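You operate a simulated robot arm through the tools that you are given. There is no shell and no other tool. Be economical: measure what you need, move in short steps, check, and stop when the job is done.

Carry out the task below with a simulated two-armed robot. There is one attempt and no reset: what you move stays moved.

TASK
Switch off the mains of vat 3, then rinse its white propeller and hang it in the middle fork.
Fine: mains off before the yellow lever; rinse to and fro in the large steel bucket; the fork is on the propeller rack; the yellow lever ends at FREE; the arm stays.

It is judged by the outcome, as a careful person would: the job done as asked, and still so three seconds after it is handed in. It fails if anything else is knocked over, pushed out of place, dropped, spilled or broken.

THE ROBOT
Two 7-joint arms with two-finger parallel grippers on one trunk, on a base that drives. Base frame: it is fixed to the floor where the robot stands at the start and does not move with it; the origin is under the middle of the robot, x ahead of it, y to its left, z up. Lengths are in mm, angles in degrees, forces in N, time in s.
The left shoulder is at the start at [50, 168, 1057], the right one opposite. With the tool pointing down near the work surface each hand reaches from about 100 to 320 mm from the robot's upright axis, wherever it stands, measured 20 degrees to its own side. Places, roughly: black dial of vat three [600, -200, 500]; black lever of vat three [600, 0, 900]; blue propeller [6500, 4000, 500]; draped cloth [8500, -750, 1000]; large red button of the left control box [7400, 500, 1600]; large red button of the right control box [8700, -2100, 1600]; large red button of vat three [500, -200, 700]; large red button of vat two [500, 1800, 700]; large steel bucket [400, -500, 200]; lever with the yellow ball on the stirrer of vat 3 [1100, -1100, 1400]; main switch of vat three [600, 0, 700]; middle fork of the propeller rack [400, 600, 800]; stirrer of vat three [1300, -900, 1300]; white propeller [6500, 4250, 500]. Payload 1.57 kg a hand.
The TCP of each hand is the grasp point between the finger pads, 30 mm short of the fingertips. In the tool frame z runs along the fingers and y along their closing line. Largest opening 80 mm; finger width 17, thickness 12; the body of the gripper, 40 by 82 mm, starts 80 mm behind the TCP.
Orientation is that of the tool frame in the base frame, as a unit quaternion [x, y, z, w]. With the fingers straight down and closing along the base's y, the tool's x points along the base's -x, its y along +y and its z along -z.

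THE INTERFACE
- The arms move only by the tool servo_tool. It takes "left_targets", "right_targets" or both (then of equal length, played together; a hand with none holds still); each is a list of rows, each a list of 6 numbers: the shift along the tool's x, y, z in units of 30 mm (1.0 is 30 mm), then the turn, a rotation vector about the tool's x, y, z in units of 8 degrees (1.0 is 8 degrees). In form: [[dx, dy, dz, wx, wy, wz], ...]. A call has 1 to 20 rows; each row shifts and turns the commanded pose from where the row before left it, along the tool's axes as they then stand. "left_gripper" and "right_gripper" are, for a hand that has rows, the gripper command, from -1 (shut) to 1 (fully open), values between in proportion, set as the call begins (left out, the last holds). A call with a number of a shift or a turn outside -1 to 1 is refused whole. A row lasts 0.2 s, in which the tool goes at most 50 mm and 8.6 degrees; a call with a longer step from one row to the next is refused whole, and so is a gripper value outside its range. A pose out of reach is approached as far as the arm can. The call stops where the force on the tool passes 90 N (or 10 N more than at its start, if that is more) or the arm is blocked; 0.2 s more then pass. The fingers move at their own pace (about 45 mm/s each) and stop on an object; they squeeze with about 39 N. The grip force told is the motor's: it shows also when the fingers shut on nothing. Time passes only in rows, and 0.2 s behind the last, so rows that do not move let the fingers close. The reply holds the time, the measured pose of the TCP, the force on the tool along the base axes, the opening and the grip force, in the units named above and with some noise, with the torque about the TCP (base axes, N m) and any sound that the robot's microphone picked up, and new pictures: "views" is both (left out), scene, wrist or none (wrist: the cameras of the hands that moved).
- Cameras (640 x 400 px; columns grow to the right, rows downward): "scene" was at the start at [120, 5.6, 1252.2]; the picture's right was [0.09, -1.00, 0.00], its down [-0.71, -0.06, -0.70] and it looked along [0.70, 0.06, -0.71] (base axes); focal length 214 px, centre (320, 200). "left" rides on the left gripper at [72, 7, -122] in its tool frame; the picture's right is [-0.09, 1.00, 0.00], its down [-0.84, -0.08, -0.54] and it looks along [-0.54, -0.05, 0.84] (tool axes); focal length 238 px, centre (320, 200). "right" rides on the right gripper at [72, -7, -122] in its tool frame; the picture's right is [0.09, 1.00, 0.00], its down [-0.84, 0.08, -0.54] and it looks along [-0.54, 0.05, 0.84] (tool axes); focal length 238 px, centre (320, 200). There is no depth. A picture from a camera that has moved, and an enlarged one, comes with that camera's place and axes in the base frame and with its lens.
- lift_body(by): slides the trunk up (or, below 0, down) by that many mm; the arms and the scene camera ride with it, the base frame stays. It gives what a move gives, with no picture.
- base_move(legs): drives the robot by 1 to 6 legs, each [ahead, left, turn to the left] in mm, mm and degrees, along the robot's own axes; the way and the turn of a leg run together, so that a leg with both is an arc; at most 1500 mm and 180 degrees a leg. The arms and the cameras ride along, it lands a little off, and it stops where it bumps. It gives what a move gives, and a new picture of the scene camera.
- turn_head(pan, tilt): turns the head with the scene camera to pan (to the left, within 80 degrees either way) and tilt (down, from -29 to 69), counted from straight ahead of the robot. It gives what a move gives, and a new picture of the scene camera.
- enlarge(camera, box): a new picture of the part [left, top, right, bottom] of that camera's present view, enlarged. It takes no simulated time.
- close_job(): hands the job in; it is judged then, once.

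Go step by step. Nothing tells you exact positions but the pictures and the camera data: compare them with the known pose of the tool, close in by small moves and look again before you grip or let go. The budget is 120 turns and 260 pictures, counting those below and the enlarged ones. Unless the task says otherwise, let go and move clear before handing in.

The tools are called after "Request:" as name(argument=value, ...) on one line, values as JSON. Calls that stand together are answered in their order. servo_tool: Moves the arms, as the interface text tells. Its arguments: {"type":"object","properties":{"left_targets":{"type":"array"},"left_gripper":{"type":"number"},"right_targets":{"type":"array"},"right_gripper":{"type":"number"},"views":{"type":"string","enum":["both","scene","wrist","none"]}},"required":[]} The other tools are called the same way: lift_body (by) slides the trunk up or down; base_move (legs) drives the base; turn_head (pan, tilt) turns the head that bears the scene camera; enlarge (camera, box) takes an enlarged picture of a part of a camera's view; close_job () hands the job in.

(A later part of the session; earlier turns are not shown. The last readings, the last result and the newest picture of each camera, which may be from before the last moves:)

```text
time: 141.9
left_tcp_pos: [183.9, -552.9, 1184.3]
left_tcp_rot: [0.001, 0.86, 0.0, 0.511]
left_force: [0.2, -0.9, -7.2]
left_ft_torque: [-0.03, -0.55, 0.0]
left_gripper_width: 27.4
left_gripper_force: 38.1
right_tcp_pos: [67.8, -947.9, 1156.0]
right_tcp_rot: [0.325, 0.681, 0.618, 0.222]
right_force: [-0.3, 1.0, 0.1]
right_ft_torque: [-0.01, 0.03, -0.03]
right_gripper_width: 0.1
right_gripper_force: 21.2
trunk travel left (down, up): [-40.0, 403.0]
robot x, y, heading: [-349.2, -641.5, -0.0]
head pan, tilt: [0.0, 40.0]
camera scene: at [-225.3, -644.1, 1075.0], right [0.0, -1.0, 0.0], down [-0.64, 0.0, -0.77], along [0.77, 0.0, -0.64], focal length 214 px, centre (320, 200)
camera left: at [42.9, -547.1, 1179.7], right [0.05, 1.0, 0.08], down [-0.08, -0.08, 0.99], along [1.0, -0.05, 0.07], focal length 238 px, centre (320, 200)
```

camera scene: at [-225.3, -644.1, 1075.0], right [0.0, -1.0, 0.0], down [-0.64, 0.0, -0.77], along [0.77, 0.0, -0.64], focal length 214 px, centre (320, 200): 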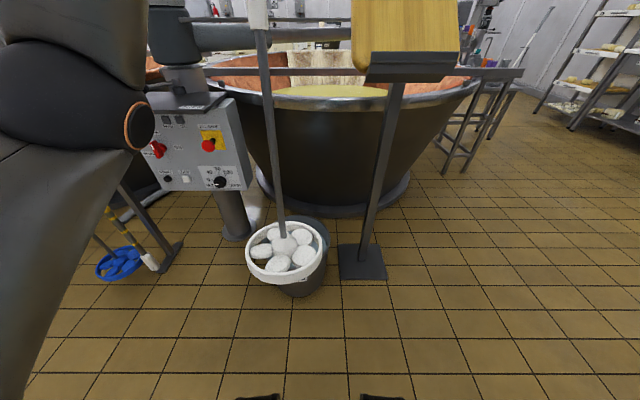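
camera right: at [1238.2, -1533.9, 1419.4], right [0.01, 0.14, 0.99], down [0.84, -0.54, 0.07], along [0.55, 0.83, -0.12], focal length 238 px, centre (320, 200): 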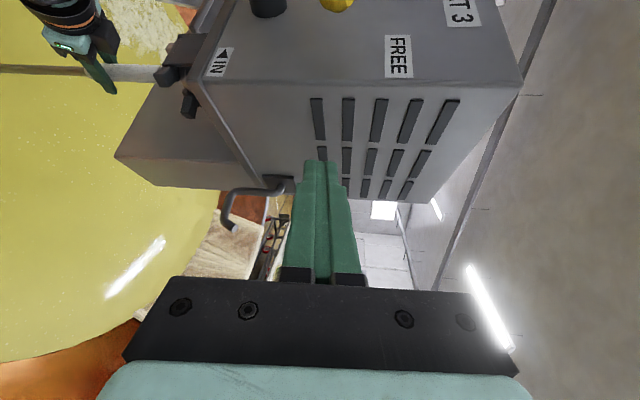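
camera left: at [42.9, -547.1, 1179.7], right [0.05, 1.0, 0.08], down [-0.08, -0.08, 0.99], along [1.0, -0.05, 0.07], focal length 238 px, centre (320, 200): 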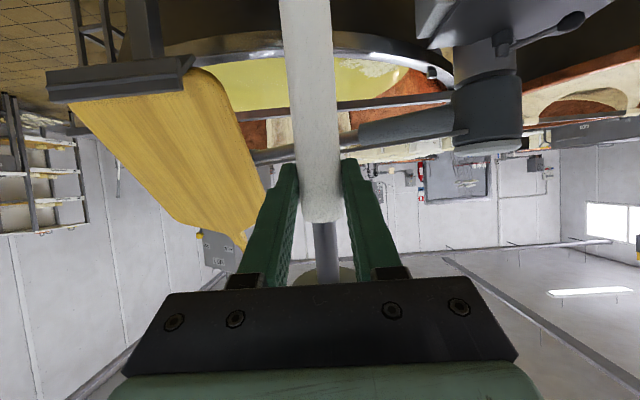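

The rod is now tilted back about 8°; I correct by 8°, and drive forward so the disc is over the bucket.

Request:
servo_tool(left_targets=[[0, 0, 0, 0, -0.5, 0], [0, 0, 0, 0, -0.5, 0]], views="none")

Request:
base_move(legs=[[235, 8, 0]])

Request:
turn_head(pan=0, tilt=55)

```text
time: 142.5
left_tcp_pos: [185.2, -552.9, 1182.7]
left_tcp_rot: [0.002, 0.822, 0.0, 0.569]
left_force: [-0.8, -0.2, -7.3]
left_ft_torque: [0.0, 0.16, -0.02]
left_gripper_width: 27.4
left_gripper_force: 37.7
right_tcp_pos: [66.8, -948.4, 1156.1]
right_tcp_rot: [0.326, 0.68, 0.617, 0.223]
right_force: [0.6, 0.3, -0.4]
right_ft_torque: [0.0, 0.0, -0.02]
right_gripper_width: 0.2
right_gripper_force: 21.1
trunk travel left (down, up): [-40.0, 403.0]
robot x, y, heading: [-348.4, -644.1, -0.1]
head pan, tilt: [0.0, 40.0]
```

```text
time: 144.2
left_tcp_pos: [417.9, -543.5, 1182.6]
left_tcp_rot: [0.001, 0.822, 0.0, 0.569]
left_force: [-0.2, -0.8, -6.8]
left_ft_torque: [0.0, 0.07, 0.01]
left_gripper_width: 27.2
left_gripper_force: 37.7
right_tcp_pos: [300.4, -939.8, 1157.1]
right_tcp_rot: [0.326, 0.68, 0.618, 0.223]
right_force: [0.5, 0.7, 0.4]
right_ft_torque: [0.0, 0.02, 0.01]
right_gripper_width: 0.2
right_gripper_force: 21.5
trunk travel left (down, up): [-40.0, 403.0]
robot x, y, heading: [-112.0, -635.3, -0.2]
head pan, tilt: [0.0, 40.0]
camera scene: at [8.6, -636.0, 1075.0], right [0.0, -1.0, 0.0], down [-0.64, 0.0, -0.77], along [0.77, 0.0, -0.64], focal length 214 px, centre (320, 200)
```

scene: 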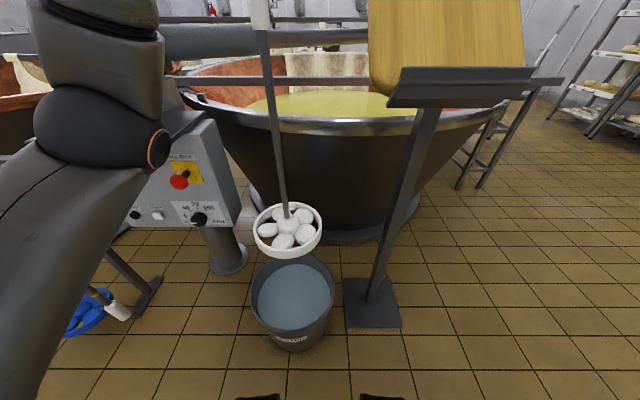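

```text
time: 145.0
left_tcp_pos: [418.7, -544.9, 1183.5]
left_tcp_rot: [0.001, 0.822, -0.001, 0.569]
left_force: [0.1, -0.1, -6.7]
left_ft_torque: [0.01, 0.06, 0.01]
left_gripper_width: 27.0
left_gripper_force: 37.8
right_tcp_pos: [301.3, -938.5, 1156.9]
right_tcp_rot: [0.326, 0.679, 0.618, 0.223]
right_force: [-0.5, 0.1, 0.7]
right_ft_torque: [-0.01, 0.02, 0.01]
right_gripper_width: 0.0
right_gripper_force: 20.8
trunk travel left (down, up): [-40.0, 403.0]
robot x, y, heading: [-117.7, -632.7, 0.1]
head pan, tilt: [0.0, 55.0]
camera scene: at [-4.4, -636.0, 1054.4], right [0.0, -1.0, 0.0], down [-0.82, 0.0, -0.57], along [0.57, 0.0, -0.82], focal length 214 px, centre (320, 200)
```

scene: 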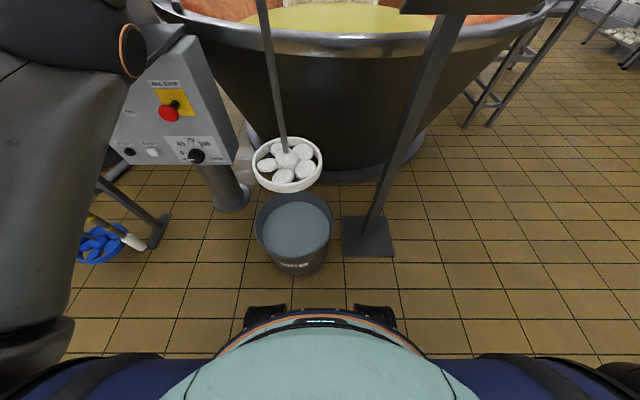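

Disc ≈ [425, -544, 607], about 200 mm wide; bucket centre ≈ [415, -528]. I shift left 16 mm and lower to just above the rim, then check.

Request:
lift_body(by=-38)

Request:
servo_tool(left_targets=[[0.8, 0.26, 0.2, 0, 0, 0], [0.936, 0.27, 0.3, 0, 0, 0], [0.936, 0, 0.352, 0, 0, 0], [0.936, 0, 0.352, 0, 0, 0], [0.936, 0, 0.352, 0, 0, 0], [0.936, 0, 0.352, 0, 0, 0], [0.6, 0, 0.22, 0, 0, 0]], views="scene")

Request:
enlarge(camera="scene", box=[200, 120, 392, 280])

```text
time: 145.8
left_tcp_pos: [418.6, -543.9, 1145.2]
left_tcp_rot: [0.001, 0.822, 0.0, 0.569]
left_force: [-0.5, -0.2, -7.0]
left_ft_torque: [-0.02, 0.08, 0.0]
left_gripper_width: 27.3
left_gripper_force: 37.9
right_tcp_pos: [301.8, -939.4, 1117.6]
right_tcp_rot: [0.325, 0.68, 0.618, 0.224]
right_force: [-0.4, 0.3, 0.2]
right_ft_torque: [-0.03, -0.01, 0.0]
right_gripper_width: 0.0
right_gripper_force: 20.9
trunk travel left (down, up): [-2.0, 441.0]
robot x, y, heading: [-117.3, -634.7, -0.3]
head pan, tilt: [0.0, 55.0]
```

```text
time: 147.4
left_tcp_pos: [414.3, -528.6, 951.8]
left_tcp_rot: [0.001, 0.822, 0.0, 0.569]
left_force: [0.3, -0.7, -6.7]
left_ft_torque: [-0.01, -0.08, 0.01]
left_gripper_width: 27.4
left_gripper_force: 37.5
right_tcp_pos: [301.4, -939.6, 1118.3]
right_tcp_rot: [0.326, 0.68, 0.618, 0.223]
right_force: [0.9, 0.9, 0.2]
right_ft_torque: [-0.02, -0.01, -0.02]
right_gripper_width: 0.0
right_gripper_force: 21.5
trunk travel left (down, up): [-2.0, 441.0]
robot x, y, heading: [-116.7, -637.7, 0.1]
head pan, tilt: [0.0, 55.0]
camera scene: at [-4.4, -636.0, 1016.4], right [0.0, -1.0, 0.0], down [-0.82, 0.0, -0.57], along [0.57, 0.0, -0.82], focal length 214 px, centre (320, 200)
```

scene: 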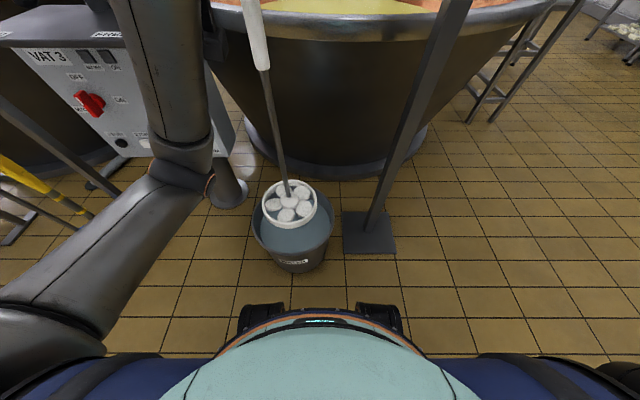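

```text
2.50 times, centred on (296, 200) of scene
camera zoom: at [-4.4, -636.0, 1016.4], right [0.0, -1.0, 0.0], down [-0.82, 0.0, -0.57], along [0.57, 0.0, -0.82], focal length 536 px, centre (380, 200)
```

zoom: 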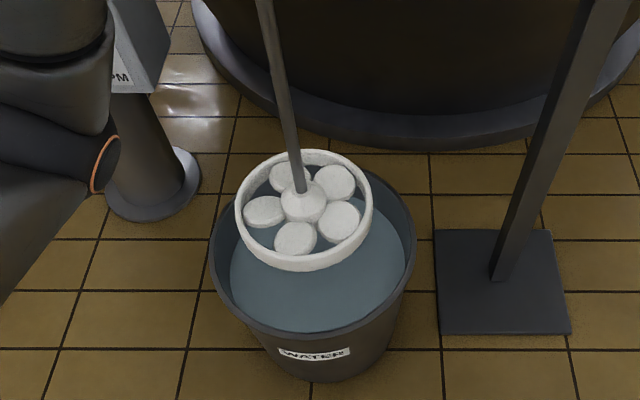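

The disc is centred over the bucket. I lower it into the water in steps.

Request:
servo_tool(left_targets=[[0.8, 0, 0.26, 0, 0, 0], [0.8, 0, 0.26, 0, 0, 0], [0.8, 0, 0.26, 0, 0, 0], [0.8, 0, 0.26, 0, 0, 0]], views="none")

Request:
enlarge(camera="scene", box=[200, 120, 392, 280])

```text
time: 148.4
left_tcp_pos: [408.5, -527.9, 851.4]
left_tcp_rot: [0.002, 0.822, -0.002, 0.57]
left_force: [0.5, -0.6, -6.4]
left_ft_torque: [-0.08, -0.21, -0.02]
left_gripper_width: 27.1
left_gripper_force: 38.2
right_tcp_pos: [302.3, -940.8, 1118.6]
right_tcp_rot: [0.325, 0.68, 0.618, 0.222]
right_force: [-0.2, -0.3, 0.1]
right_ft_torque: [-0.05, -0.01, 0.03]
right_gripper_width: 0.0
right_gripper_force: 20.9
trunk travel left (down, up): [-2.0, 441.0]
robot x, y, heading: [-116.1, -636.5, -0.0]
head pan, tilt: [0.0, 55.0]
```

```text
2.50 times, centred on (296, 200) of scene
camera zoom: at [-4.4, -636.0, 1016.4], right [0.0, -1.0, 0.0], down [-0.82, 0.0, -0.57], along [0.57, 0.0, -0.82], focal length 536 px, centre (380, 200)
```

zoom: 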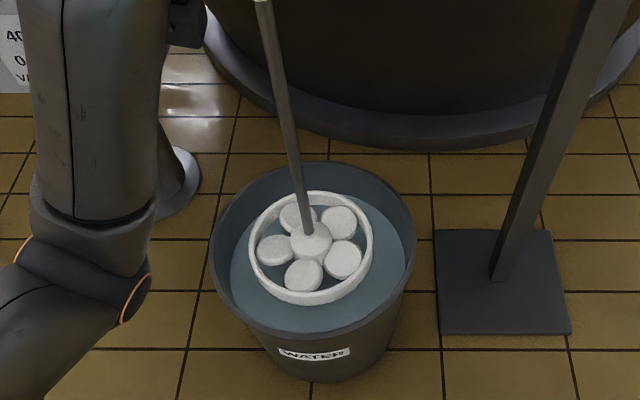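

It fits well. I lower 75 mm more to submerge the disc.

Request:
servo_tool(left_targets=[[0.8, 0, 0.3, 0, 0, 0], [0.8, 0, 0.3, 0, 0, 0], [0.8, 0, 0.3, 0, 0, 0]], views="none")

Request:
enlarge(camera="scene", box=[200, 120, 392, 280])

```text
time: 149.2
left_tcp_pos: [408.9, -527.1, 774.9]
left_tcp_rot: [0.001, 0.821, 0.0, 0.571]
left_force: [0.0, -0.2, -5.5]
left_ft_torque: [-0.03, -0.28, 0.02]
left_gripper_width: 27.3
left_gripper_force: 37.4
right_tcp_pos: [301.1, -939.9, 1119.4]
right_tcp_rot: [0.326, 0.68, 0.618, 0.223]
right_force: [-0.2, 0.3, -1.5]
right_ft_torque: [-0.02, -0.04, -0.03]
right_gripper_width: 0.0
right_gripper_force: 21.6
trunk travel left (down, up): [-2.0, 441.0]
robot x, y, heading: [-115.4, -632.3, 0.0]
head pan, tilt: [0.0, 55.0]
```

```text
2.50 times, centred on (296, 200) of scene
camera zoom: at [-4.5, -636.0, 1016.4], right [0.0, -1.0, 0.0], down [-0.82, 0.0, -0.57], along [0.57, 0.0, -0.82], focal length 536 px, centre (380, 200)
```

zoom: 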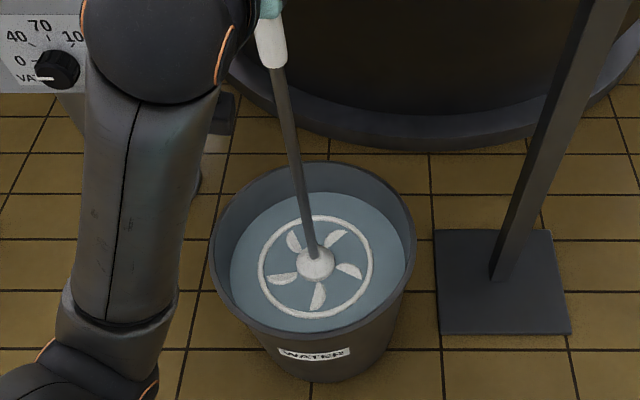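

The disc is just under the surface. I lower 45 mm more and swish it to and fro gently, 24 mm each way.

Request:
servo_tool(left_targets=[[0.7, 0, 0.26, 0, 0, 0], [0.7, 0, 0.26, 0, 0, 0], [0, 0.4, 0, 0, 0, 0], [0, 0.4, 0, 0, 0, 0], [0, -0.4, 0, 0, 0, 0], [0, -0.4, 0, 0, 0, 0], [0, -0.4, 0, 0, 0, 0], [0, -0.4, 0, 0, 0, 0], [0, 0.4, 0, 0, 0, 0], [0, 0.4, 0, 0, 0, 0], [0, 0.4, 0, 0, 0, 0], [0, 0.4, 0, 0, 0, 0], [0, -0.4, 0, 0, 0, 0], [0, -0.4, 0, 0, 0, 0], [0, -0.4, 0, 0, 0, 0], [0, -0.4, 0, 0, 0, 0], [0, 0.4, 0, 0, 0, 0], [0, 0.4, 0, 0, 0, 0]], views="none")

Request:
enlarge(camera="scene", box=[200, 120, 392, 280])

```text
time: 153.2
left_tcp_pos: [420.1, -499.9, 778.2]
left_tcp_rot: [0.01, 0.788, 0.056, 0.614]
left_force: [-0.7, -1.0, -6.1]
left_ft_torque: [-0.92, 0.67, 0.0]
left_gripper_width: 29.0
left_gripper_force: 39.2
right_tcp_pos: [290.6, -946.0, 1124.0]
right_tcp_rot: [0.322, 0.677, 0.622, 0.227]
right_force: [-0.4, 0.6, 1.1]
right_ft_torque: [-0.03, 0.01, -0.02]
right_gripper_width: 0.0
right_gripper_force: 20.8
trunk travel left (down, up): [-2.0, 441.0]
robot x, y, heading: [-116.5, -634.2, 0.1]
head pan, tilt: [0.0, 55.0]
stopped in row 18 (left hand): the arm was blocked; the commanded pose is now the measured one
```

```text
2.50 times, centred on (296, 200) of scene
camera zoom: at [-13.3, -640.7, 1020.5], right [0.0, -1.0, -0.01], down [-0.81, 0.0, -0.58], along [0.58, 0.01, -0.81], focal length 536 px, centre (380, 200)
```

zoom: 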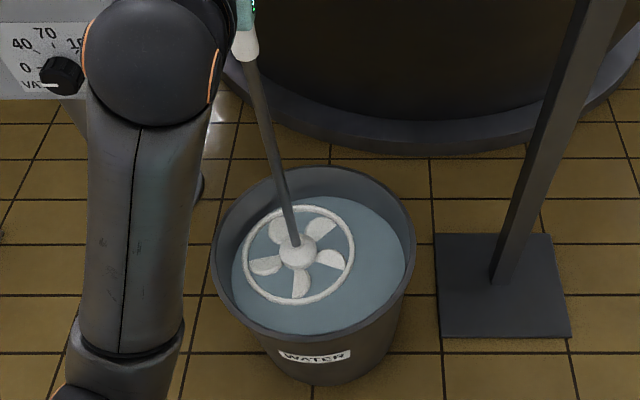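

The left arm's elbow came against the robot's own base, so the hand did not follow properly. I lift out with the trunk and then re-stand further back.

Request:
lift_body(by=230)

Request:
base_move(legs=[[-130, 0, 0]])

```text
time: 155.7
left_tcp_pos: [424.7, -496.6, 997.8]
left_tcp_rot: [0.01, 0.791, 0.054, 0.61]
left_force: [0.2, 0.3, -6.9]
left_ft_torque: [-0.36, 0.1, 0.01]
left_gripper_width: 27.4
left_gripper_force: 37.2
right_tcp_pos: [301.3, -939.7, 1348.6]
right_tcp_rot: [0.326, 0.68, 0.618, 0.222]
right_force: [-0.2, -0.3, -0.3]
right_ft_torque: [-0.02, -0.02, -0.01]
right_gripper_width: 0.0
right_gripper_force: 21.4
trunk travel left (down, up): [-232.0, 211.0]
robot x, y, heading: [-117.5, -633.4, 0.0]
head pan, tilt: [0.0, 55.0]
```

```text
time: 156.9
left_tcp_pos: [294.3, -497.2, 998.3]
left_tcp_rot: [0.009, 0.791, 0.055, 0.609]
left_force: [0.0, 0.7, -6.9]
left_ft_torque: [-0.33, 0.15, 0.0]
left_gripper_width: 27.1
left_gripper_force: 37.6
right_tcp_pos: [170.3, -940.3, 1349.4]
right_tcp_rot: [0.326, 0.68, 0.618, 0.223]
right_force: [0.1, -0.1, 0.3]
right_ft_torque: [0.04, -0.02, -0.05]
right_gripper_width: 0.0
right_gripper_force: 21.1
trunk travel left (down, up): [-232.0, 211.0]
robot x, y, heading: [-242.9, -632.2, 0.0]
head pan, tilt: [0.0, 55.0]
camera scene: at [-135.4, -635.9, 1246.4], right [0.0, -1.0, 0.0], down [-0.82, 0.0, -0.57], along [0.57, 0.0, -0.82], focal length 214 px, centre (320, 200)
```

scene: 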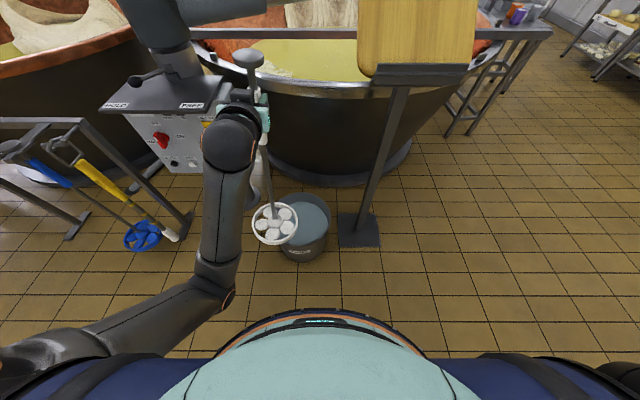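

I restore the hand's orientation and extend it forward over the bucket centre from this stance.

Request:
servo_tool(left_targets=[[0, 0, 0, 0.29, 0.36, -0.27], [0, 0, 0, 0.29, 0.36, -0.27], [-0.277, -0.206, 0.736, 0, 0, 0], [-0.277, -0.206, 0.736, 0, 0, 0], [-0.277, -0.206, 0.736, 0, 0, 0], [-0.277, -0.206, 0.736, 0, 0, 0], [-0.277, -0.206, 0.736, 0, 0, 0]], views="scene")

```text
time: 158.5
left_tcp_pos: [411.2, -529.2, 998.0]
left_tcp_rot: [0.001, 0.823, 0.001, 0.568]
left_force: [0.3, 0.4, -8.1]
left_ft_torque: [0.2, 0.02, -0.02]
left_gripper_width: 27.4
left_gripper_force: 37.7
right_tcp_pos: [170.5, -940.1, 1348.3]
right_tcp_rot: [0.326, 0.68, 0.617, 0.223]
right_force: [0.4, -0.1, -0.7]
right_ft_torque: [0.02, 0.01, 0.0]
right_gripper_width: 0.2
right_gripper_force: 21.6
trunk travel left (down, up): [-232.0, 211.0]
robot x, y, heading: [-249.7, -629.0, 0.1]
head pan, tilt: [0.0, 55.0]
camera scene: at [-134.9, -636.0, 1246.3], right [0.0, -1.0, 0.0], down [-0.82, 0.0, -0.57], along [0.57, 0.0, -0.82], focal length 214 px, centre (320, 200)
```

scene: 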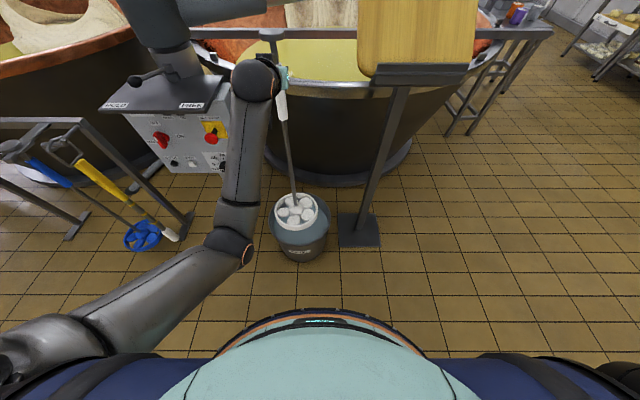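

The disc is over the bucket again. I nudge 7 mm right and lower with the trunk.

Request:
servo_tool(left_targets=[[0, -0.23, 0, 0, 0, 0], [0, 0, 0, 0, 0, 0]], views="none")

Request:
lift_body(by=-160)

Request:
enlarge(camera="scene", box=[200, 120, 392, 280])

```text
time: 159.1
left_tcp_pos: [412.0, -535.4, 998.3]
left_tcp_rot: [0.0, 0.822, 0.002, 0.57]
left_force: [-0.3, 0.5, -7.6]
left_ft_torque: [-0.02, -0.19, 0.01]
left_gripper_width: 27.4
left_gripper_force: 37.8
right_tcp_pos: [170.9, -939.9, 1348.6]
right_tcp_rot: [0.326, 0.68, 0.618, 0.223]
right_force: [0.5, 0.4, 0.4]
right_ft_torque: [0.0, -0.02, 0.01]
right_gripper_width: 0.2
right_gripper_force: 21.4
trunk travel left (down, up): [-232.0, 211.0]
robot x, y, heading: [-246.0, -633.2, 0.1]
head pan, tilt: [0.0, 55.0]
```

```text
time: 161.0
left_tcp_pos: [411.9, -535.4, 839.0]
left_tcp_rot: [0.002, 0.821, 0.0, 0.571]
left_force: [0.9, -0.6, -6.7]
left_ft_torque: [-0.03, -0.77, -0.02]
left_gripper_width: 27.5
left_gripper_force: 37.6
right_tcp_pos: [171.6, -938.8, 1188.0]
right_tcp_rot: [0.326, 0.68, 0.618, 0.223]
right_force: [0.4, -0.2, -0.3]
right_ft_torque: [-0.02, 0.03, -0.01]
right_gripper_width: 0.0
right_gripper_force: 21.9
trunk travel left (down, up): [-72.0, 371.0]
robot x, y, heading: [-246.3, -629.2, 0.2]
head pan, tilt: [0.0, 55.0]
```

```text
2.50 times, centred on (296, 200) of scene
camera zoom: at [-135.0, -636.0, 1086.4], right [0.0, -1.0, 0.0], down [-0.82, 0.0, -0.57], along [0.57, 0.0, -0.82], focal length 536 px, centre (380, 200)
```

zoom: 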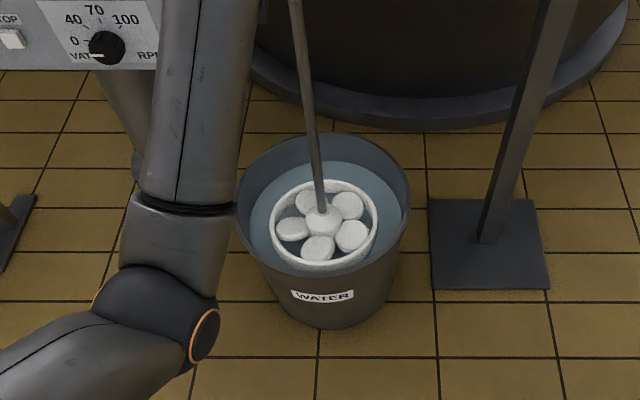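

The disc sits toward the near wall; I move 25 mm forward, then lower further.

Request:
servo_tool(left_targets=[[-0.15, 0, 0.39, 0, 0, 0], [-0.15, 0, 0.39, 0, 0, 0], [0, 0, 0, 0, 0, 0]], views="none")

Request:
enlarge(camera="scene", box=[200, 120, 392, 280])

```text
time: 161.8
left_tcp_pos: [435.8, -535.8, 839.1]
left_tcp_rot: [0.002, 0.822, -0.001, 0.57]
left_force: [-0.2, 0.9, -7.9]
left_ft_torque: [0.02, -0.2, 0.02]
left_gripper_width: 27.4
left_gripper_force: 37.8
right_tcp_pos: [169.8, -940.1, 1189.3]
right_tcp_rot: [0.326, 0.68, 0.617, 0.224]
right_force: [0.3, -0.4, -0.5]
right_ft_torque: [0.02, 0.0, 0.03]
right_gripper_width: 0.2
right_gripper_force: 21.1
trunk travel left (down, up): [-72.0, 371.0]
robot x, y, heading: [-248.2, -635.6, 0.1]
head pan, tilt: [0.0, 55.0]
```

```text
2.50 times, centred on (296, 200) of scene
camera zoom: at [-135.0, -636.0, 1086.3], right [0.0, -1.0, 0.0], down [-0.82, 0.0, -0.57], along [0.57, 0.0, -0.82], focal length 536 px, centre (380, 200)
```

zoom: 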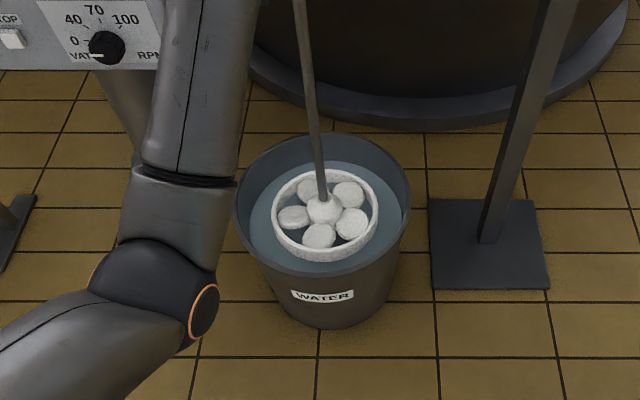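

I add 18 mm forward and lower the remaining 70 mm.

Request:
servo_tool(left_targets=[[-0.2, 0, 0.56, 0, 0, 0], [0, 0, 0, 0, 0, 0]], views="none")

Request:
lift_body(by=-70)

Request:
enlarge(camera="scene", box=[200, 120, 392, 280])

```text
time: 162.4
left_tcp_pos: [455.1, -535.1, 839.0]
left_tcp_rot: [0.002, 0.822, 0.0, 0.57]
left_force: [-0.2, -0.1, -6.9]
left_ft_torque: [0.03, -0.22, 0.04]
left_gripper_width: 27.0
left_gripper_force: 37.7
right_tcp_pos: [171.3, -940.2, 1188.5]
right_tcp_rot: [0.326, 0.68, 0.617, 0.223]
right_force: [-1.2, -0.1, -0.8]
right_ft_torque: [-0.03, 0.02, -0.01]
right_gripper_width: 0.0
right_gripper_force: 21.5
trunk travel left (down, up): [-72.0, 371.0]
robot x, y, heading: [-248.7, -634.5, -0.1]
head pan, tilt: [0.0, 55.0]
```

```text
time: 163.4
left_tcp_pos: [454.4, -536.1, 769.6]
left_tcp_rot: [0.002, 0.822, 0.0, 0.57]
left_force: [1.0, 1.3, -5.1]
left_ft_torque: [-0.02, -0.16, -0.03]
left_gripper_width: 27.2
left_gripper_force: 38.5
right_tcp_pos: [171.3, -939.5, 1119.2]
right_tcp_rot: [0.326, 0.68, 0.618, 0.223]
right_force: [0.7, -0.4, -0.9]
right_ft_torque: [0.02, -0.03, -0.03]
right_gripper_width: 0.0
right_gripper_force: 21.1
trunk travel left (down, up): [-2.0, 441.0]
robot x, y, heading: [-247.2, -635.5, 0.1]
head pan, tilt: [0.0, 55.0]
```

```text
2.50 times, centred on (296, 200) of scene
camera zoom: at [-135.2, -636.0, 1016.4], right [0.0, -1.0, 0.0], down [-0.82, 0.0, -0.57], along [0.57, 0.0, -0.82], focal length 536 px, centre (380, 200)
```

zoom: 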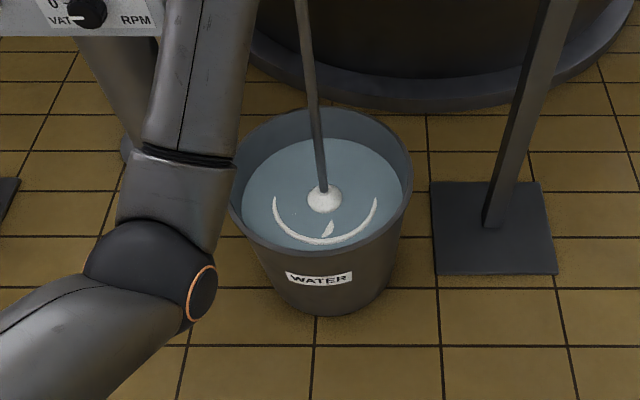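

Nearly submerged and centred. I lower 40 mm with the arm and verify before swishing.

Request:
servo_tool(left_targets=[[0.62, 0, 0.235, 0, 0, 0], [0.62, 0, 0.235, 0, 0, 0], [0, 0.4, 0, 0, 0, 0], [0, 0.4, 0, 0, 0, 0]], views="none")

Request:
enlarge(camera="scene", box=[200, 120, 392, 280])

```text
time: 164.4
left_tcp_pos: [453.4, -510.8, 729.8]
left_tcp_rot: [0.002, 0.821, -0.001, 0.571]
left_force: [-0.6, -0.5, -3.9]
left_ft_torque: [-0.14, -0.11, -0.01]
left_gripper_width: 27.4
left_gripper_force: 38.1
right_tcp_pos: [169.8, -940.3, 1118.9]
right_tcp_rot: [0.326, 0.679, 0.618, 0.223]
right_force: [-0.7, 0.0, -1.0]
right_ft_torque: [0.0, 0.02, 0.02]
right_gripper_width: 0.1
right_gripper_force: 21.3
trunk travel left (down, up): [-2.0, 441.0]
robot x, y, heading: [-245.4, -635.7, 0.3]
head pan, tilt: [0.0, 55.0]
```

```text
2.50 times, centred on (296, 200) of scene
camera zoom: at [-135.2, -636.1, 1016.4], right [0.0, -1.0, 0.0], down [-0.82, 0.0, -0.57], along [0.57, 0.0, -0.82], focal length 536 px, centre (380, 200)
```

zoom: 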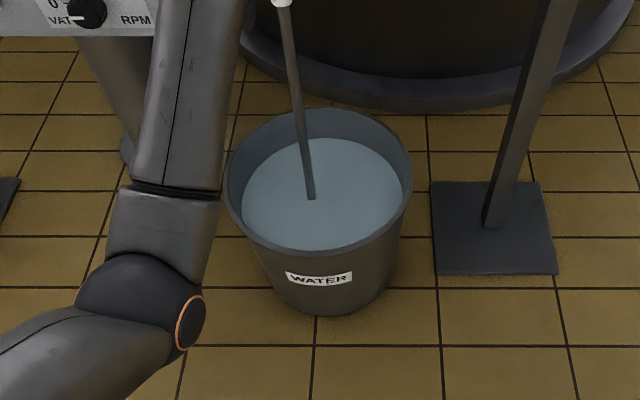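

Fully submerged with no contact force. Now the to-and-fro rinse.

Request:
servo_tool(left_targets=[[0, -0.5, 0, 0, 0, 0], [0, -0.5, 0, 0, 0, 0], [0, -0.5, 0, 0, 0, 0], [0, 0.5, 0, 0, 0, 0], [0, 0.5, 0, 0, 0, 0], [0, 0.5, 0, 0, 0, 0], [0, -0.5, 0, 0, 0, 0], [0, -0.5, 0, 0, 0, 0], [0, -0.5, 0, 0, 0, 0], [0, 0.5, 0, 0, 0, 0], [0, 0.5, 0, 0, 0, 0], [0, 0.5, 0, 0, 0, 0], [0, -0.5, 0, 0, 0, 0], [0, -0.5, 0, 0, 0, 0], [0, -0.5, 0, 0, 0, 0], [0, 0.5, 0, 0, 0, 0], [0, 0.4, 0, 0, 0, 0], [0, 0, 0, 0, 0, 0]], views="scene")

```text
time: 168.2
left_tcp_pos: [454.1, -528.8, 729.9]
left_tcp_rot: [0.002, 0.822, 0.0, 0.57]
left_force: [-0.2, 0.2, -3.9]
left_ft_torque: [-0.02, -0.16, 0.0]
left_gripper_width: 27.5
left_gripper_force: 38.0
right_tcp_pos: [170.1, -939.7, 1119.1]
right_tcp_rot: [0.326, 0.68, 0.618, 0.223]
right_force: [0.3, -0.7, 0.8]
right_ft_torque: [0.02, -0.02, -0.02]
right_gripper_width: 0.0
right_gripper_force: 21.1
trunk travel left (down, up): [-2.0, 441.0]
robot x, y, heading: [-243.7, -638.0, 0.1]
head pan, tilt: [0.0, 55.0]
camera scene: at [-135.2, -636.1, 1016.4], right [0.0, -1.0, 0.0], down [-0.82, 0.0, -0.57], along [0.57, 0.0, -0.82], focal length 214 px, centre (320, 200)
```

scene: 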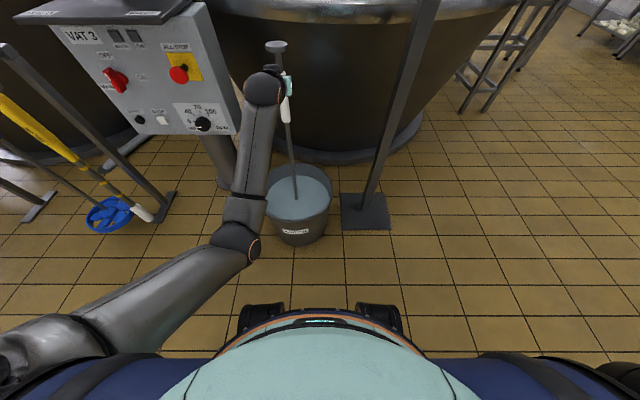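

Rinsed. I lift it out of the bucket, let it drip, back off well, and drive left to the rack.

Request:
lift_body(by=260)

Request:
base_move(legs=[[-350, 0, 0], [0, 1130, 0]])

Request:
turn_head(pan=10, tilt=35)

```text
time: 170.9
left_tcp_pos: [454.4, -528.7, 987.5]
left_tcp_rot: [0.002, 0.822, 0.0, 0.57]
left_force: [0.3, -0.2, -7.3]
left_ft_torque: [0.01, -0.18, 0.0]
left_gripper_width: 27.2
left_gripper_force: 37.1
right_tcp_pos: [170.2, -940.4, 1379.3]
right_tcp_rot: [0.326, 0.681, 0.617, 0.223]
right_force: [-0.5, -0.6, 0.5]
right_ft_torque: [0.01, -0.02, 0.01]
right_gripper_width: 0.1
right_gripper_force: 21.5
trunk travel left (down, up): [-262.0, 181.0]
robot x, y, heading: [-245.6, -634.0, -0.2]
head pan, tilt: [0.0, 55.0]
```

```text
time: 183.0
left_tcp_pos: [103.5, 599.5, 989.2]
left_tcp_rot: [0.002, 0.822, 0.0, 0.57]
left_force: [0.0, 0.1, -7.0]
left_ft_torque: [0.0, -0.18, -0.04]
left_gripper_width: 27.3
left_gripper_force: 37.9
right_tcp_pos: [-178.7, 189.7, 1379.0]
right_tcp_rot: [0.327, 0.68, 0.617, 0.223]
right_force: [0.6, 0.1, 0.5]
right_ft_torque: [-0.01, 0.0, 0.03]
right_gripper_width: 0.0
right_gripper_force: 21.2
trunk travel left (down, up): [-262.0, 181.0]
robot x, y, heading: [-598.2, 495.8, -0.2]
head pan, tilt: [0.0, 55.0]
camera scene: at [-485.2, 493.5, 1276.3], right [0.0, -1.0, 0.0], down [-0.82, 0.0, -0.57], along [0.57, 0.0, -0.82], focal length 214 px, centre (320, 200)
```

scene: 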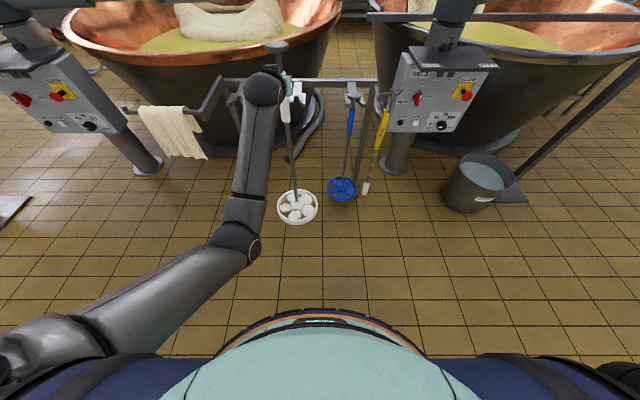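

```text
time: 183.8
left_tcp_pos: [103.4, 599.6, 989.0]
left_tcp_rot: [0.002, 0.822, 0.0, 0.57]
left_force: [0.5, -1.1, -8.0]
left_ft_torque: [-0.01, -0.19, 0.0]
left_gripper_width: 27.5
left_gripper_force: 38.0
right_tcp_pos: [-179.8, 188.2, 1378.3]
right_tcp_rot: [0.327, 0.679, 0.617, 0.224]
right_force: [-0.8, 0.1, 0.0]
right_ft_torque: [0.02, -0.01, 0.0]
right_gripper_width: 0.2
right_gripper_force: 21.7
trunk travel left (down, up): [-262.0, 181.0]
robot x, y, heading: [-596.3, 493.2, 0.1]
head pan, tilt: [10.0, 35.0]
camera scene: at [-470.6, 508.7, 1304.5], right [0.17, -0.99, 0.0], down [-0.57, -0.1, -0.82], along [0.81, 0.14, -0.57], focal length 214 px, centre (320, 200)
```

scene: 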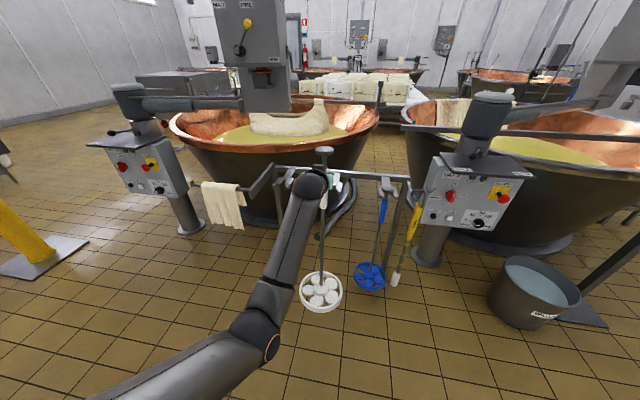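

The rack lies ahead with the blue propeller in its right fork. I zoom in on the forks.

Request:
enlarge(camera="scene", box=[240, 140, 440, 265])

Request:
enlarge(camera="left", box=[0, 0, 640, 400])

```text
3.20 times, centred on (340, 202) of scene
camera zoom: at [-470.6, 508.7, 1304.5], right [0.17, -0.99, 0.0], down [-0.57, -0.1, -0.82], along [0.81, 0.14, -0.57], focal length 686 px, centre (256, 192)
```

zoom: 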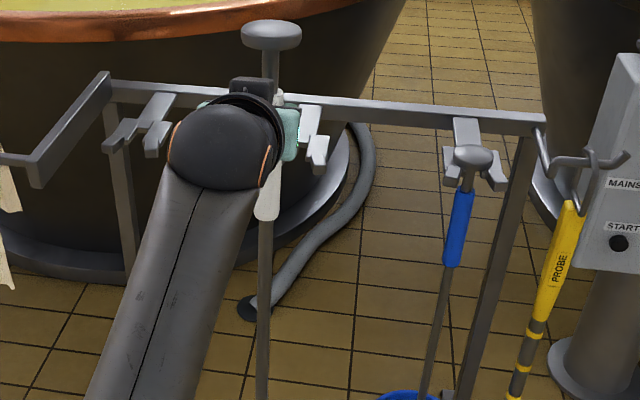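

```text
1.00 times, centred on (320, 200) of left (not enlarged: the box is as wide or as high as the picture)
camera zoom: at [-35.7, 606.0, 964.4], right [0.04, 1.0, 0.09], down [-0.21, -0.08, 0.97], along [0.98, -0.05, 0.21], focal length 238 px, centre (320, 200)
```

zoom: 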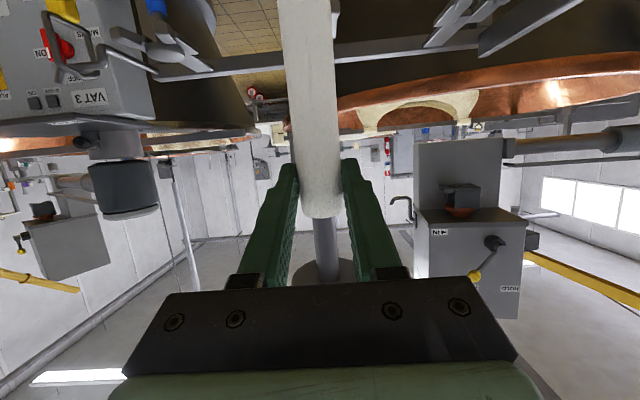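

Blue head ≈ [383, 346, 801]; the middle slot centre works out to y ≈ 593, tine ends x ≈ 355. I move closer for a better look before lowering.

Request:
base_move(legs=[[130, -6, 0]])

Request:
turn_head(pan=-12, tilt=35)

Request:
enlarge(camera="scene", box=[180, 110, 420, 260])

```text
time: 185.1
left_tcp_pos: [233.8, 593.2, 987.7]
left_tcp_rot: [0.003, 0.822, -0.002, 0.569]
left_force: [0.5, -0.8, -7.0]
left_ft_torque: [0.01, -0.21, 0.01]
left_gripper_width: 27.0
left_gripper_force: 37.6
right_tcp_pos: [-51.4, 182.5, 1379.0]
right_tcp_rot: [0.327, 0.68, 0.617, 0.224]
right_force: [1.0, 0.6, 0.5]
right_ft_torque: [0.0, 0.02, 0.03]
right_gripper_width: 0.0
right_gripper_force: 22.0
trunk travel left (down, up): [-262.0, 181.0]
robot x, y, heading: [-466.1, 487.1, 0.0]
head pan, tilt: [10.0, 35.0]
camera scene: at [-341.0, 502.5, 1304.4], right [0.17, -0.99, 0.0], down [-0.57, -0.1, -0.82], along [0.81, 0.14, -0.57], focal length 214 px, centre (320, 200)
```

scene: 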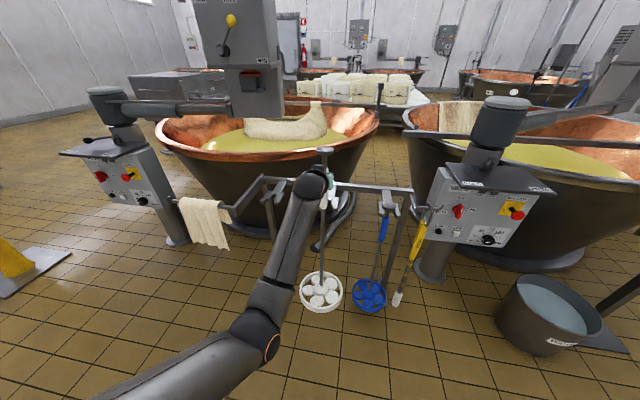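

```text
time: 185.9
left_tcp_pos: [232.6, 593.4, 988.5]
left_tcp_rot: [0.003, 0.822, -0.001, 0.569]
left_force: [-0.8, -0.9, -7.1]
left_ft_torque: [0.0, -0.2, 0.03]
left_gripper_width: 27.4
left_gripper_force: 37.7
right_tcp_pos: [-51.2, 182.9, 1378.7]
right_tcp_rot: [0.327, 0.679, 0.618, 0.224]
right_force: [-0.9, 0.5, 0.6]
right_ft_torque: [0.02, -0.03, -0.01]
right_gripper_width: 0.2
right_gripper_force: 21.6
trunk travel left (down, up): [-262.0, 181.0]
robot x, y, heading: [-470.1, 488.5, 0.0]
head pan, tilt: [-12.0, 35.0]
camera scene: at [-342.3, 469.0, 1304.6], right [-0.21, -0.98, 0.0], down [-0.56, 0.12, -0.82], along [0.8, -0.17, -0.57], focal length 214 px, centre (320, 200)
```

scene: 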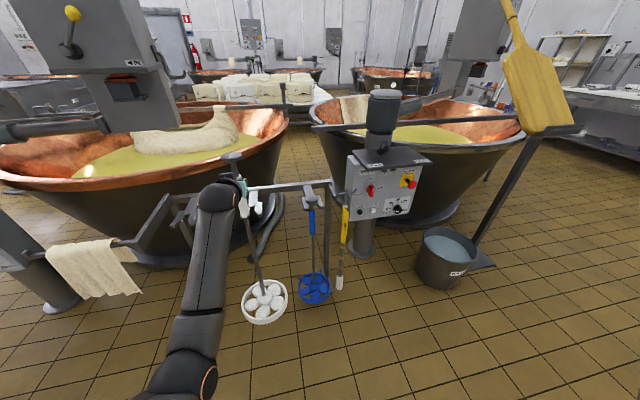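

```text
2.67 times, centred on (300, 185) of scene
camera zoom: at [-342.3, 469.0, 1304.6], right [-0.21, -0.98, 0.0], down [-0.56, 0.12, -0.82], along [0.8, -0.17, -0.57], focal length 572 px, centre (373, 240)
```

zoom: 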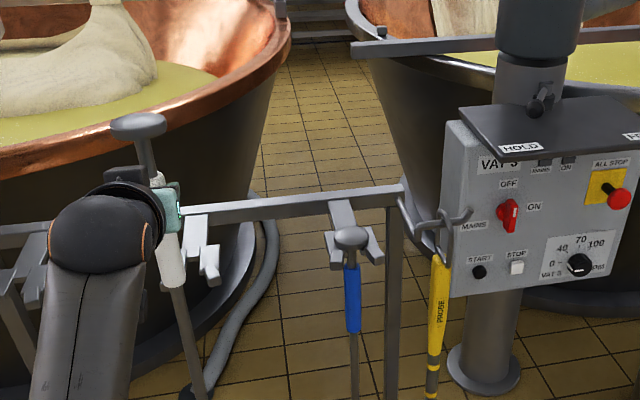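

The switch shows OFF from here too. I zoom further on the fork shape.

Request:
enlarge(camera="scene", box=[220, 165, 348, 245])

```text
5.00 times, centred on (284, 205) of scene
camera zoom: at [-342.3, 469.0, 1304.6], right [-0.21, -0.98, 0.0], down [-0.56, 0.12, -0.82], along [0.8, -0.17, -0.57], focal length 1072 px, centre (500, 175)
```

zoom: 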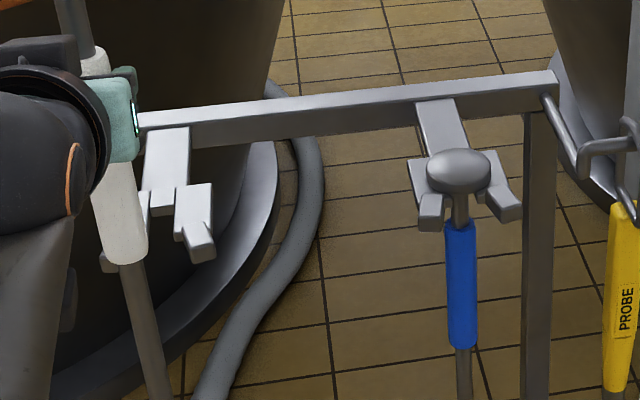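

Tines are about 46 mm apart with neck between, like the blue one (head centre z 801). I lower the propeller with the trunk to hang height plus ~20 mm, still short of the fork, and look.

Request:
lift_body(by=-240)

Request:
base_move(legs=[[60, 2, 0]])

Request:
turn_head(pan=8, tilt=25)

Request:
enlarge(camera="scene", box=[240, 150, 400, 250])

```text
time: 188.4
left_tcp_pos: [232.7, 593.6, 747.6]
left_tcp_rot: [0.002, 0.822, 0.0, 0.569]
left_force: [-0.5, -0.1, -7.1]
left_ft_torque: [0.01, -0.19, -0.01]
left_gripper_width: 27.2
left_gripper_force: 38.0
right_tcp_pos: [-51.8, 182.4, 1139.8]
right_tcp_rot: [0.327, 0.68, 0.617, 0.224]
right_force: [0.5, -0.1, 0.4]
right_ft_torque: [0.01, 0.03, -0.04]
right_gripper_width: 0.0
right_gripper_force: 21.6
trunk travel left (down, up): [-22.0, 421.0]
robot x, y, heading: [-470.7, 487.5, 0.0]
head pan, tilt: [-12.0, 35.0]
```

```text
time: 189.4
left_tcp_pos: [292.3, 593.9, 748.1]
left_tcp_rot: [0.002, 0.822, 0.0, 0.569]
left_force: [0.3, 0.1, -7.5]
left_ft_torque: [0.03, -0.17, -0.02]
left_gripper_width: 27.3
left_gripper_force: 38.1
right_tcp_pos: [8.5, 185.4, 1138.9]
right_tcp_rot: [0.326, 0.68, 0.618, 0.222]
right_force: [1.0, -0.6, -0.2]
right_ft_torque: [0.02, 0.0, -0.02]
right_gripper_width: 0.0
right_gripper_force: 21.6
trunk travel left (down, up): [-22.0, 421.0]
robot x, y, heading: [-408.7, 487.7, -0.3]
head pan, tilt: [-12.0, 35.0]
camera scene: at [-282.4, 470.9, 1064.6], right [-0.21, -0.98, 0.0], down [-0.56, 0.12, -0.82], along [0.8, -0.17, -0.57], focal length 214 px, centre (320, 200)
```

scene: 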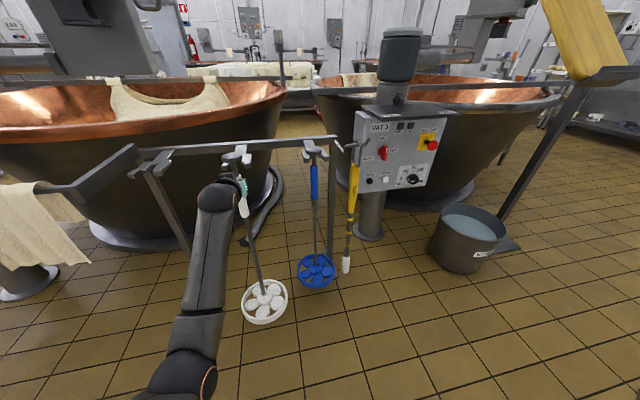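

```text
time: 190.2
left_tcp_pos: [293.1, 595.5, 747.3]
left_tcp_rot: [0.002, 0.822, 0.0, 0.569]
left_force: [0.5, 0.4, -7.6]
left_ft_torque: [-0.03, -0.19, -0.03]
left_gripper_width: 27.3
left_gripper_force: 38.0
right_tcp_pos: [9.1, 184.9, 1139.0]
right_tcp_rot: [0.327, 0.679, 0.617, 0.224]
right_force: [-0.2, 0.6, -0.1]
right_ft_torque: [0.04, 0.03, -0.01]
right_gripper_width: 0.1
right_gripper_force: 21.1
trunk travel left (down, up): [-22.0, 421.0]
robot x, y, heading: [-408.5, 494.6, -0.2]
head pan, tilt: [8.0, 25.0]
camera scene: at [-277.2, 501.9, 1080.3], right [0.14, -0.99, 0.0], down [-0.42, -0.06, -0.91], along [0.9, 0.12, -0.42], focal length 214 px, centre (320, 200)
```

scene: 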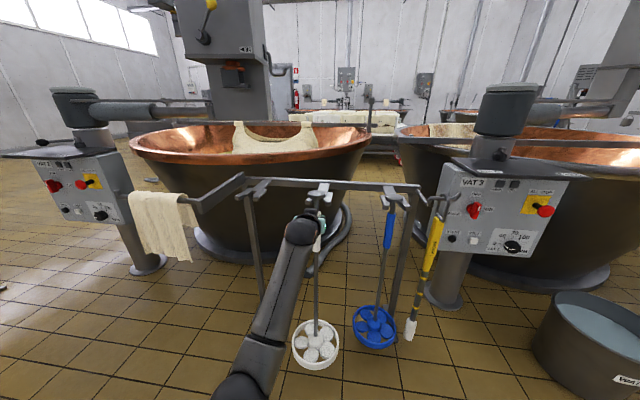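

```text
4.00 times, centred on (320, 200) of scene
camera zoom: at [-277.2, 501.9, 1080.3], right [0.14, -0.99, 0.0], down [-0.42, -0.06, -0.91], along [0.9, 0.12, -0.42], focal length 858 px, centre (320, 200)
```

zoom: 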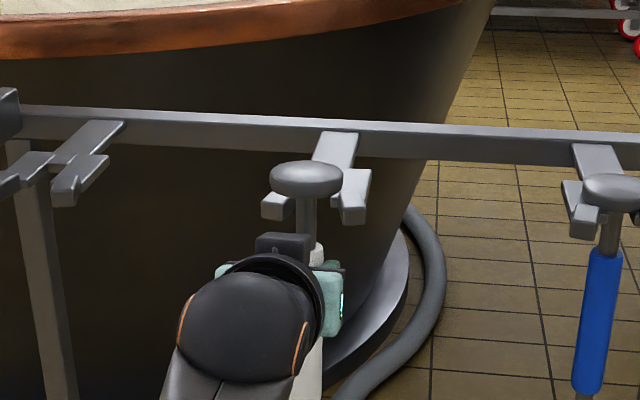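

Head and slot line up within a couple of mm, and the head is ~28 mm above rest height. I drive forward 50 mm and check.

Request:
base_move(legs=[[50, 0, 0]])

Request:
enlarge(camera="scene", box=[240, 150, 400, 250])

```text
time: 191.2
left_tcp_pos: [342.8, 595.0, 748.0]
left_tcp_rot: [0.001, 0.823, 0.0, 0.568]
left_force: [-0.9, 0.6, -6.7]
left_ft_torque: [0.0, -0.17, -0.01]
left_gripper_width: 27.4
left_gripper_force: 37.9
right_tcp_pos: [58.7, 185.5, 1138.9]
right_tcp_rot: [0.327, 0.679, 0.618, 0.224]
right_force: [-0.2, 0.2, 0.4]
right_ft_torque: [0.02, 0.0, 0.01]
right_gripper_width: 0.0
right_gripper_force: 21.6
trunk travel left (down, up): [-22.0, 421.0]
robot x, y, heading: [-356.8, 492.9, 0.2]
head pan, tilt: [8.0, 25.0]
camera scene: at [-227.4, 501.9, 1080.3], right [0.14, -0.99, 0.0], down [-0.42, -0.06, -0.91], along [0.9, 0.12, -0.42], focal length 214 px, centre (320, 200)
```

scene: 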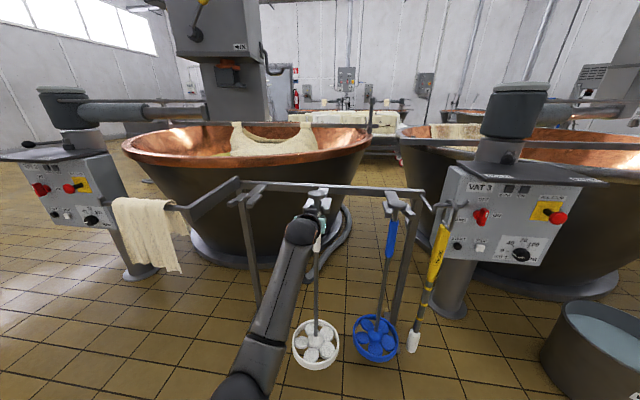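

```text
4.00 times, centred on (320, 200) of scene
camera zoom: at [-227.4, 501.9, 1080.3], right [0.14, -0.99, 0.0], down [-0.42, -0.06, -0.91], along [0.9, 0.12, -0.42], focal length 858 px, centre (320, 200)
```

zoom: 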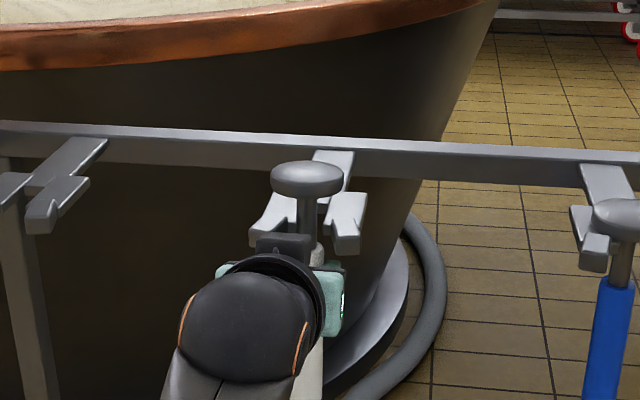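

Aligned: the neck is centred between the tines. I drive forward the last 32 mm and check again.

Request:
base_move(legs=[[32, 0, 0]])

Request:
enlarge(camera="scene", box=[240, 150, 432, 270])

```text
time: 192.0
left_tcp_pos: [375.3, 594.8, 743.0]
left_tcp_rot: [0.002, 0.825, 0.0, 0.565]
left_force: [2.4, -0.6, -20.9]
left_ft_torque: [-0.21, -0.69, 0.01]
left_gripper_width: 27.4
left_gripper_force: 38.0
right_tcp_pos: [91.7, 185.1, 1138.9]
right_tcp_rot: [0.327, 0.68, 0.617, 0.223]
right_force: [0.4, -0.3, 0.1]
right_ft_torque: [0.02, 0.0, 0.0]
right_gripper_width: 0.0
right_gripper_force: 21.0
trunk travel left (down, up): [-22.0, 421.0]
robot x, y, heading: [-327.6, 489.2, 0.0]
head pan, tilt: [8.0, 25.0]
camera scene: at [-194.5, 502.0, 1079.9], right [0.14, -0.99, 0.0], down [-0.42, -0.06, -0.91], along [0.9, 0.12, -0.42], focal length 214 px, centre (320, 200)
```

scene: 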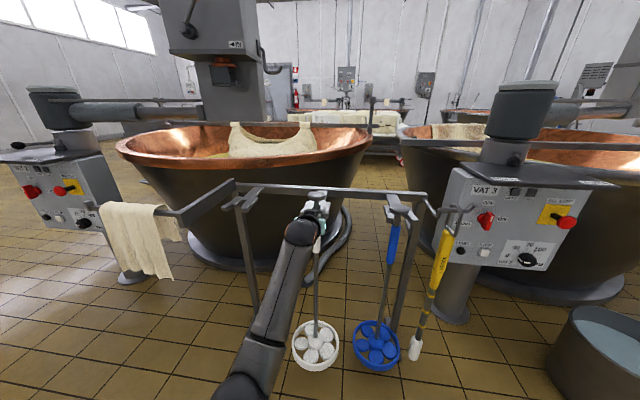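

```text
3.33 times, centred on (336, 210) of scene
camera zoom: at [-194.5, 502.0, 1079.9], right [0.14, -0.99, 0.0], down [-0.42, -0.06, -0.91], along [0.9, 0.12, -0.42], focal length 715 px, centre (267, 167)
```

zoom: 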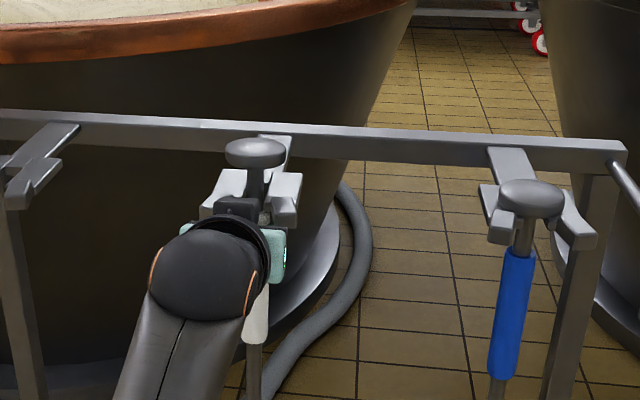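

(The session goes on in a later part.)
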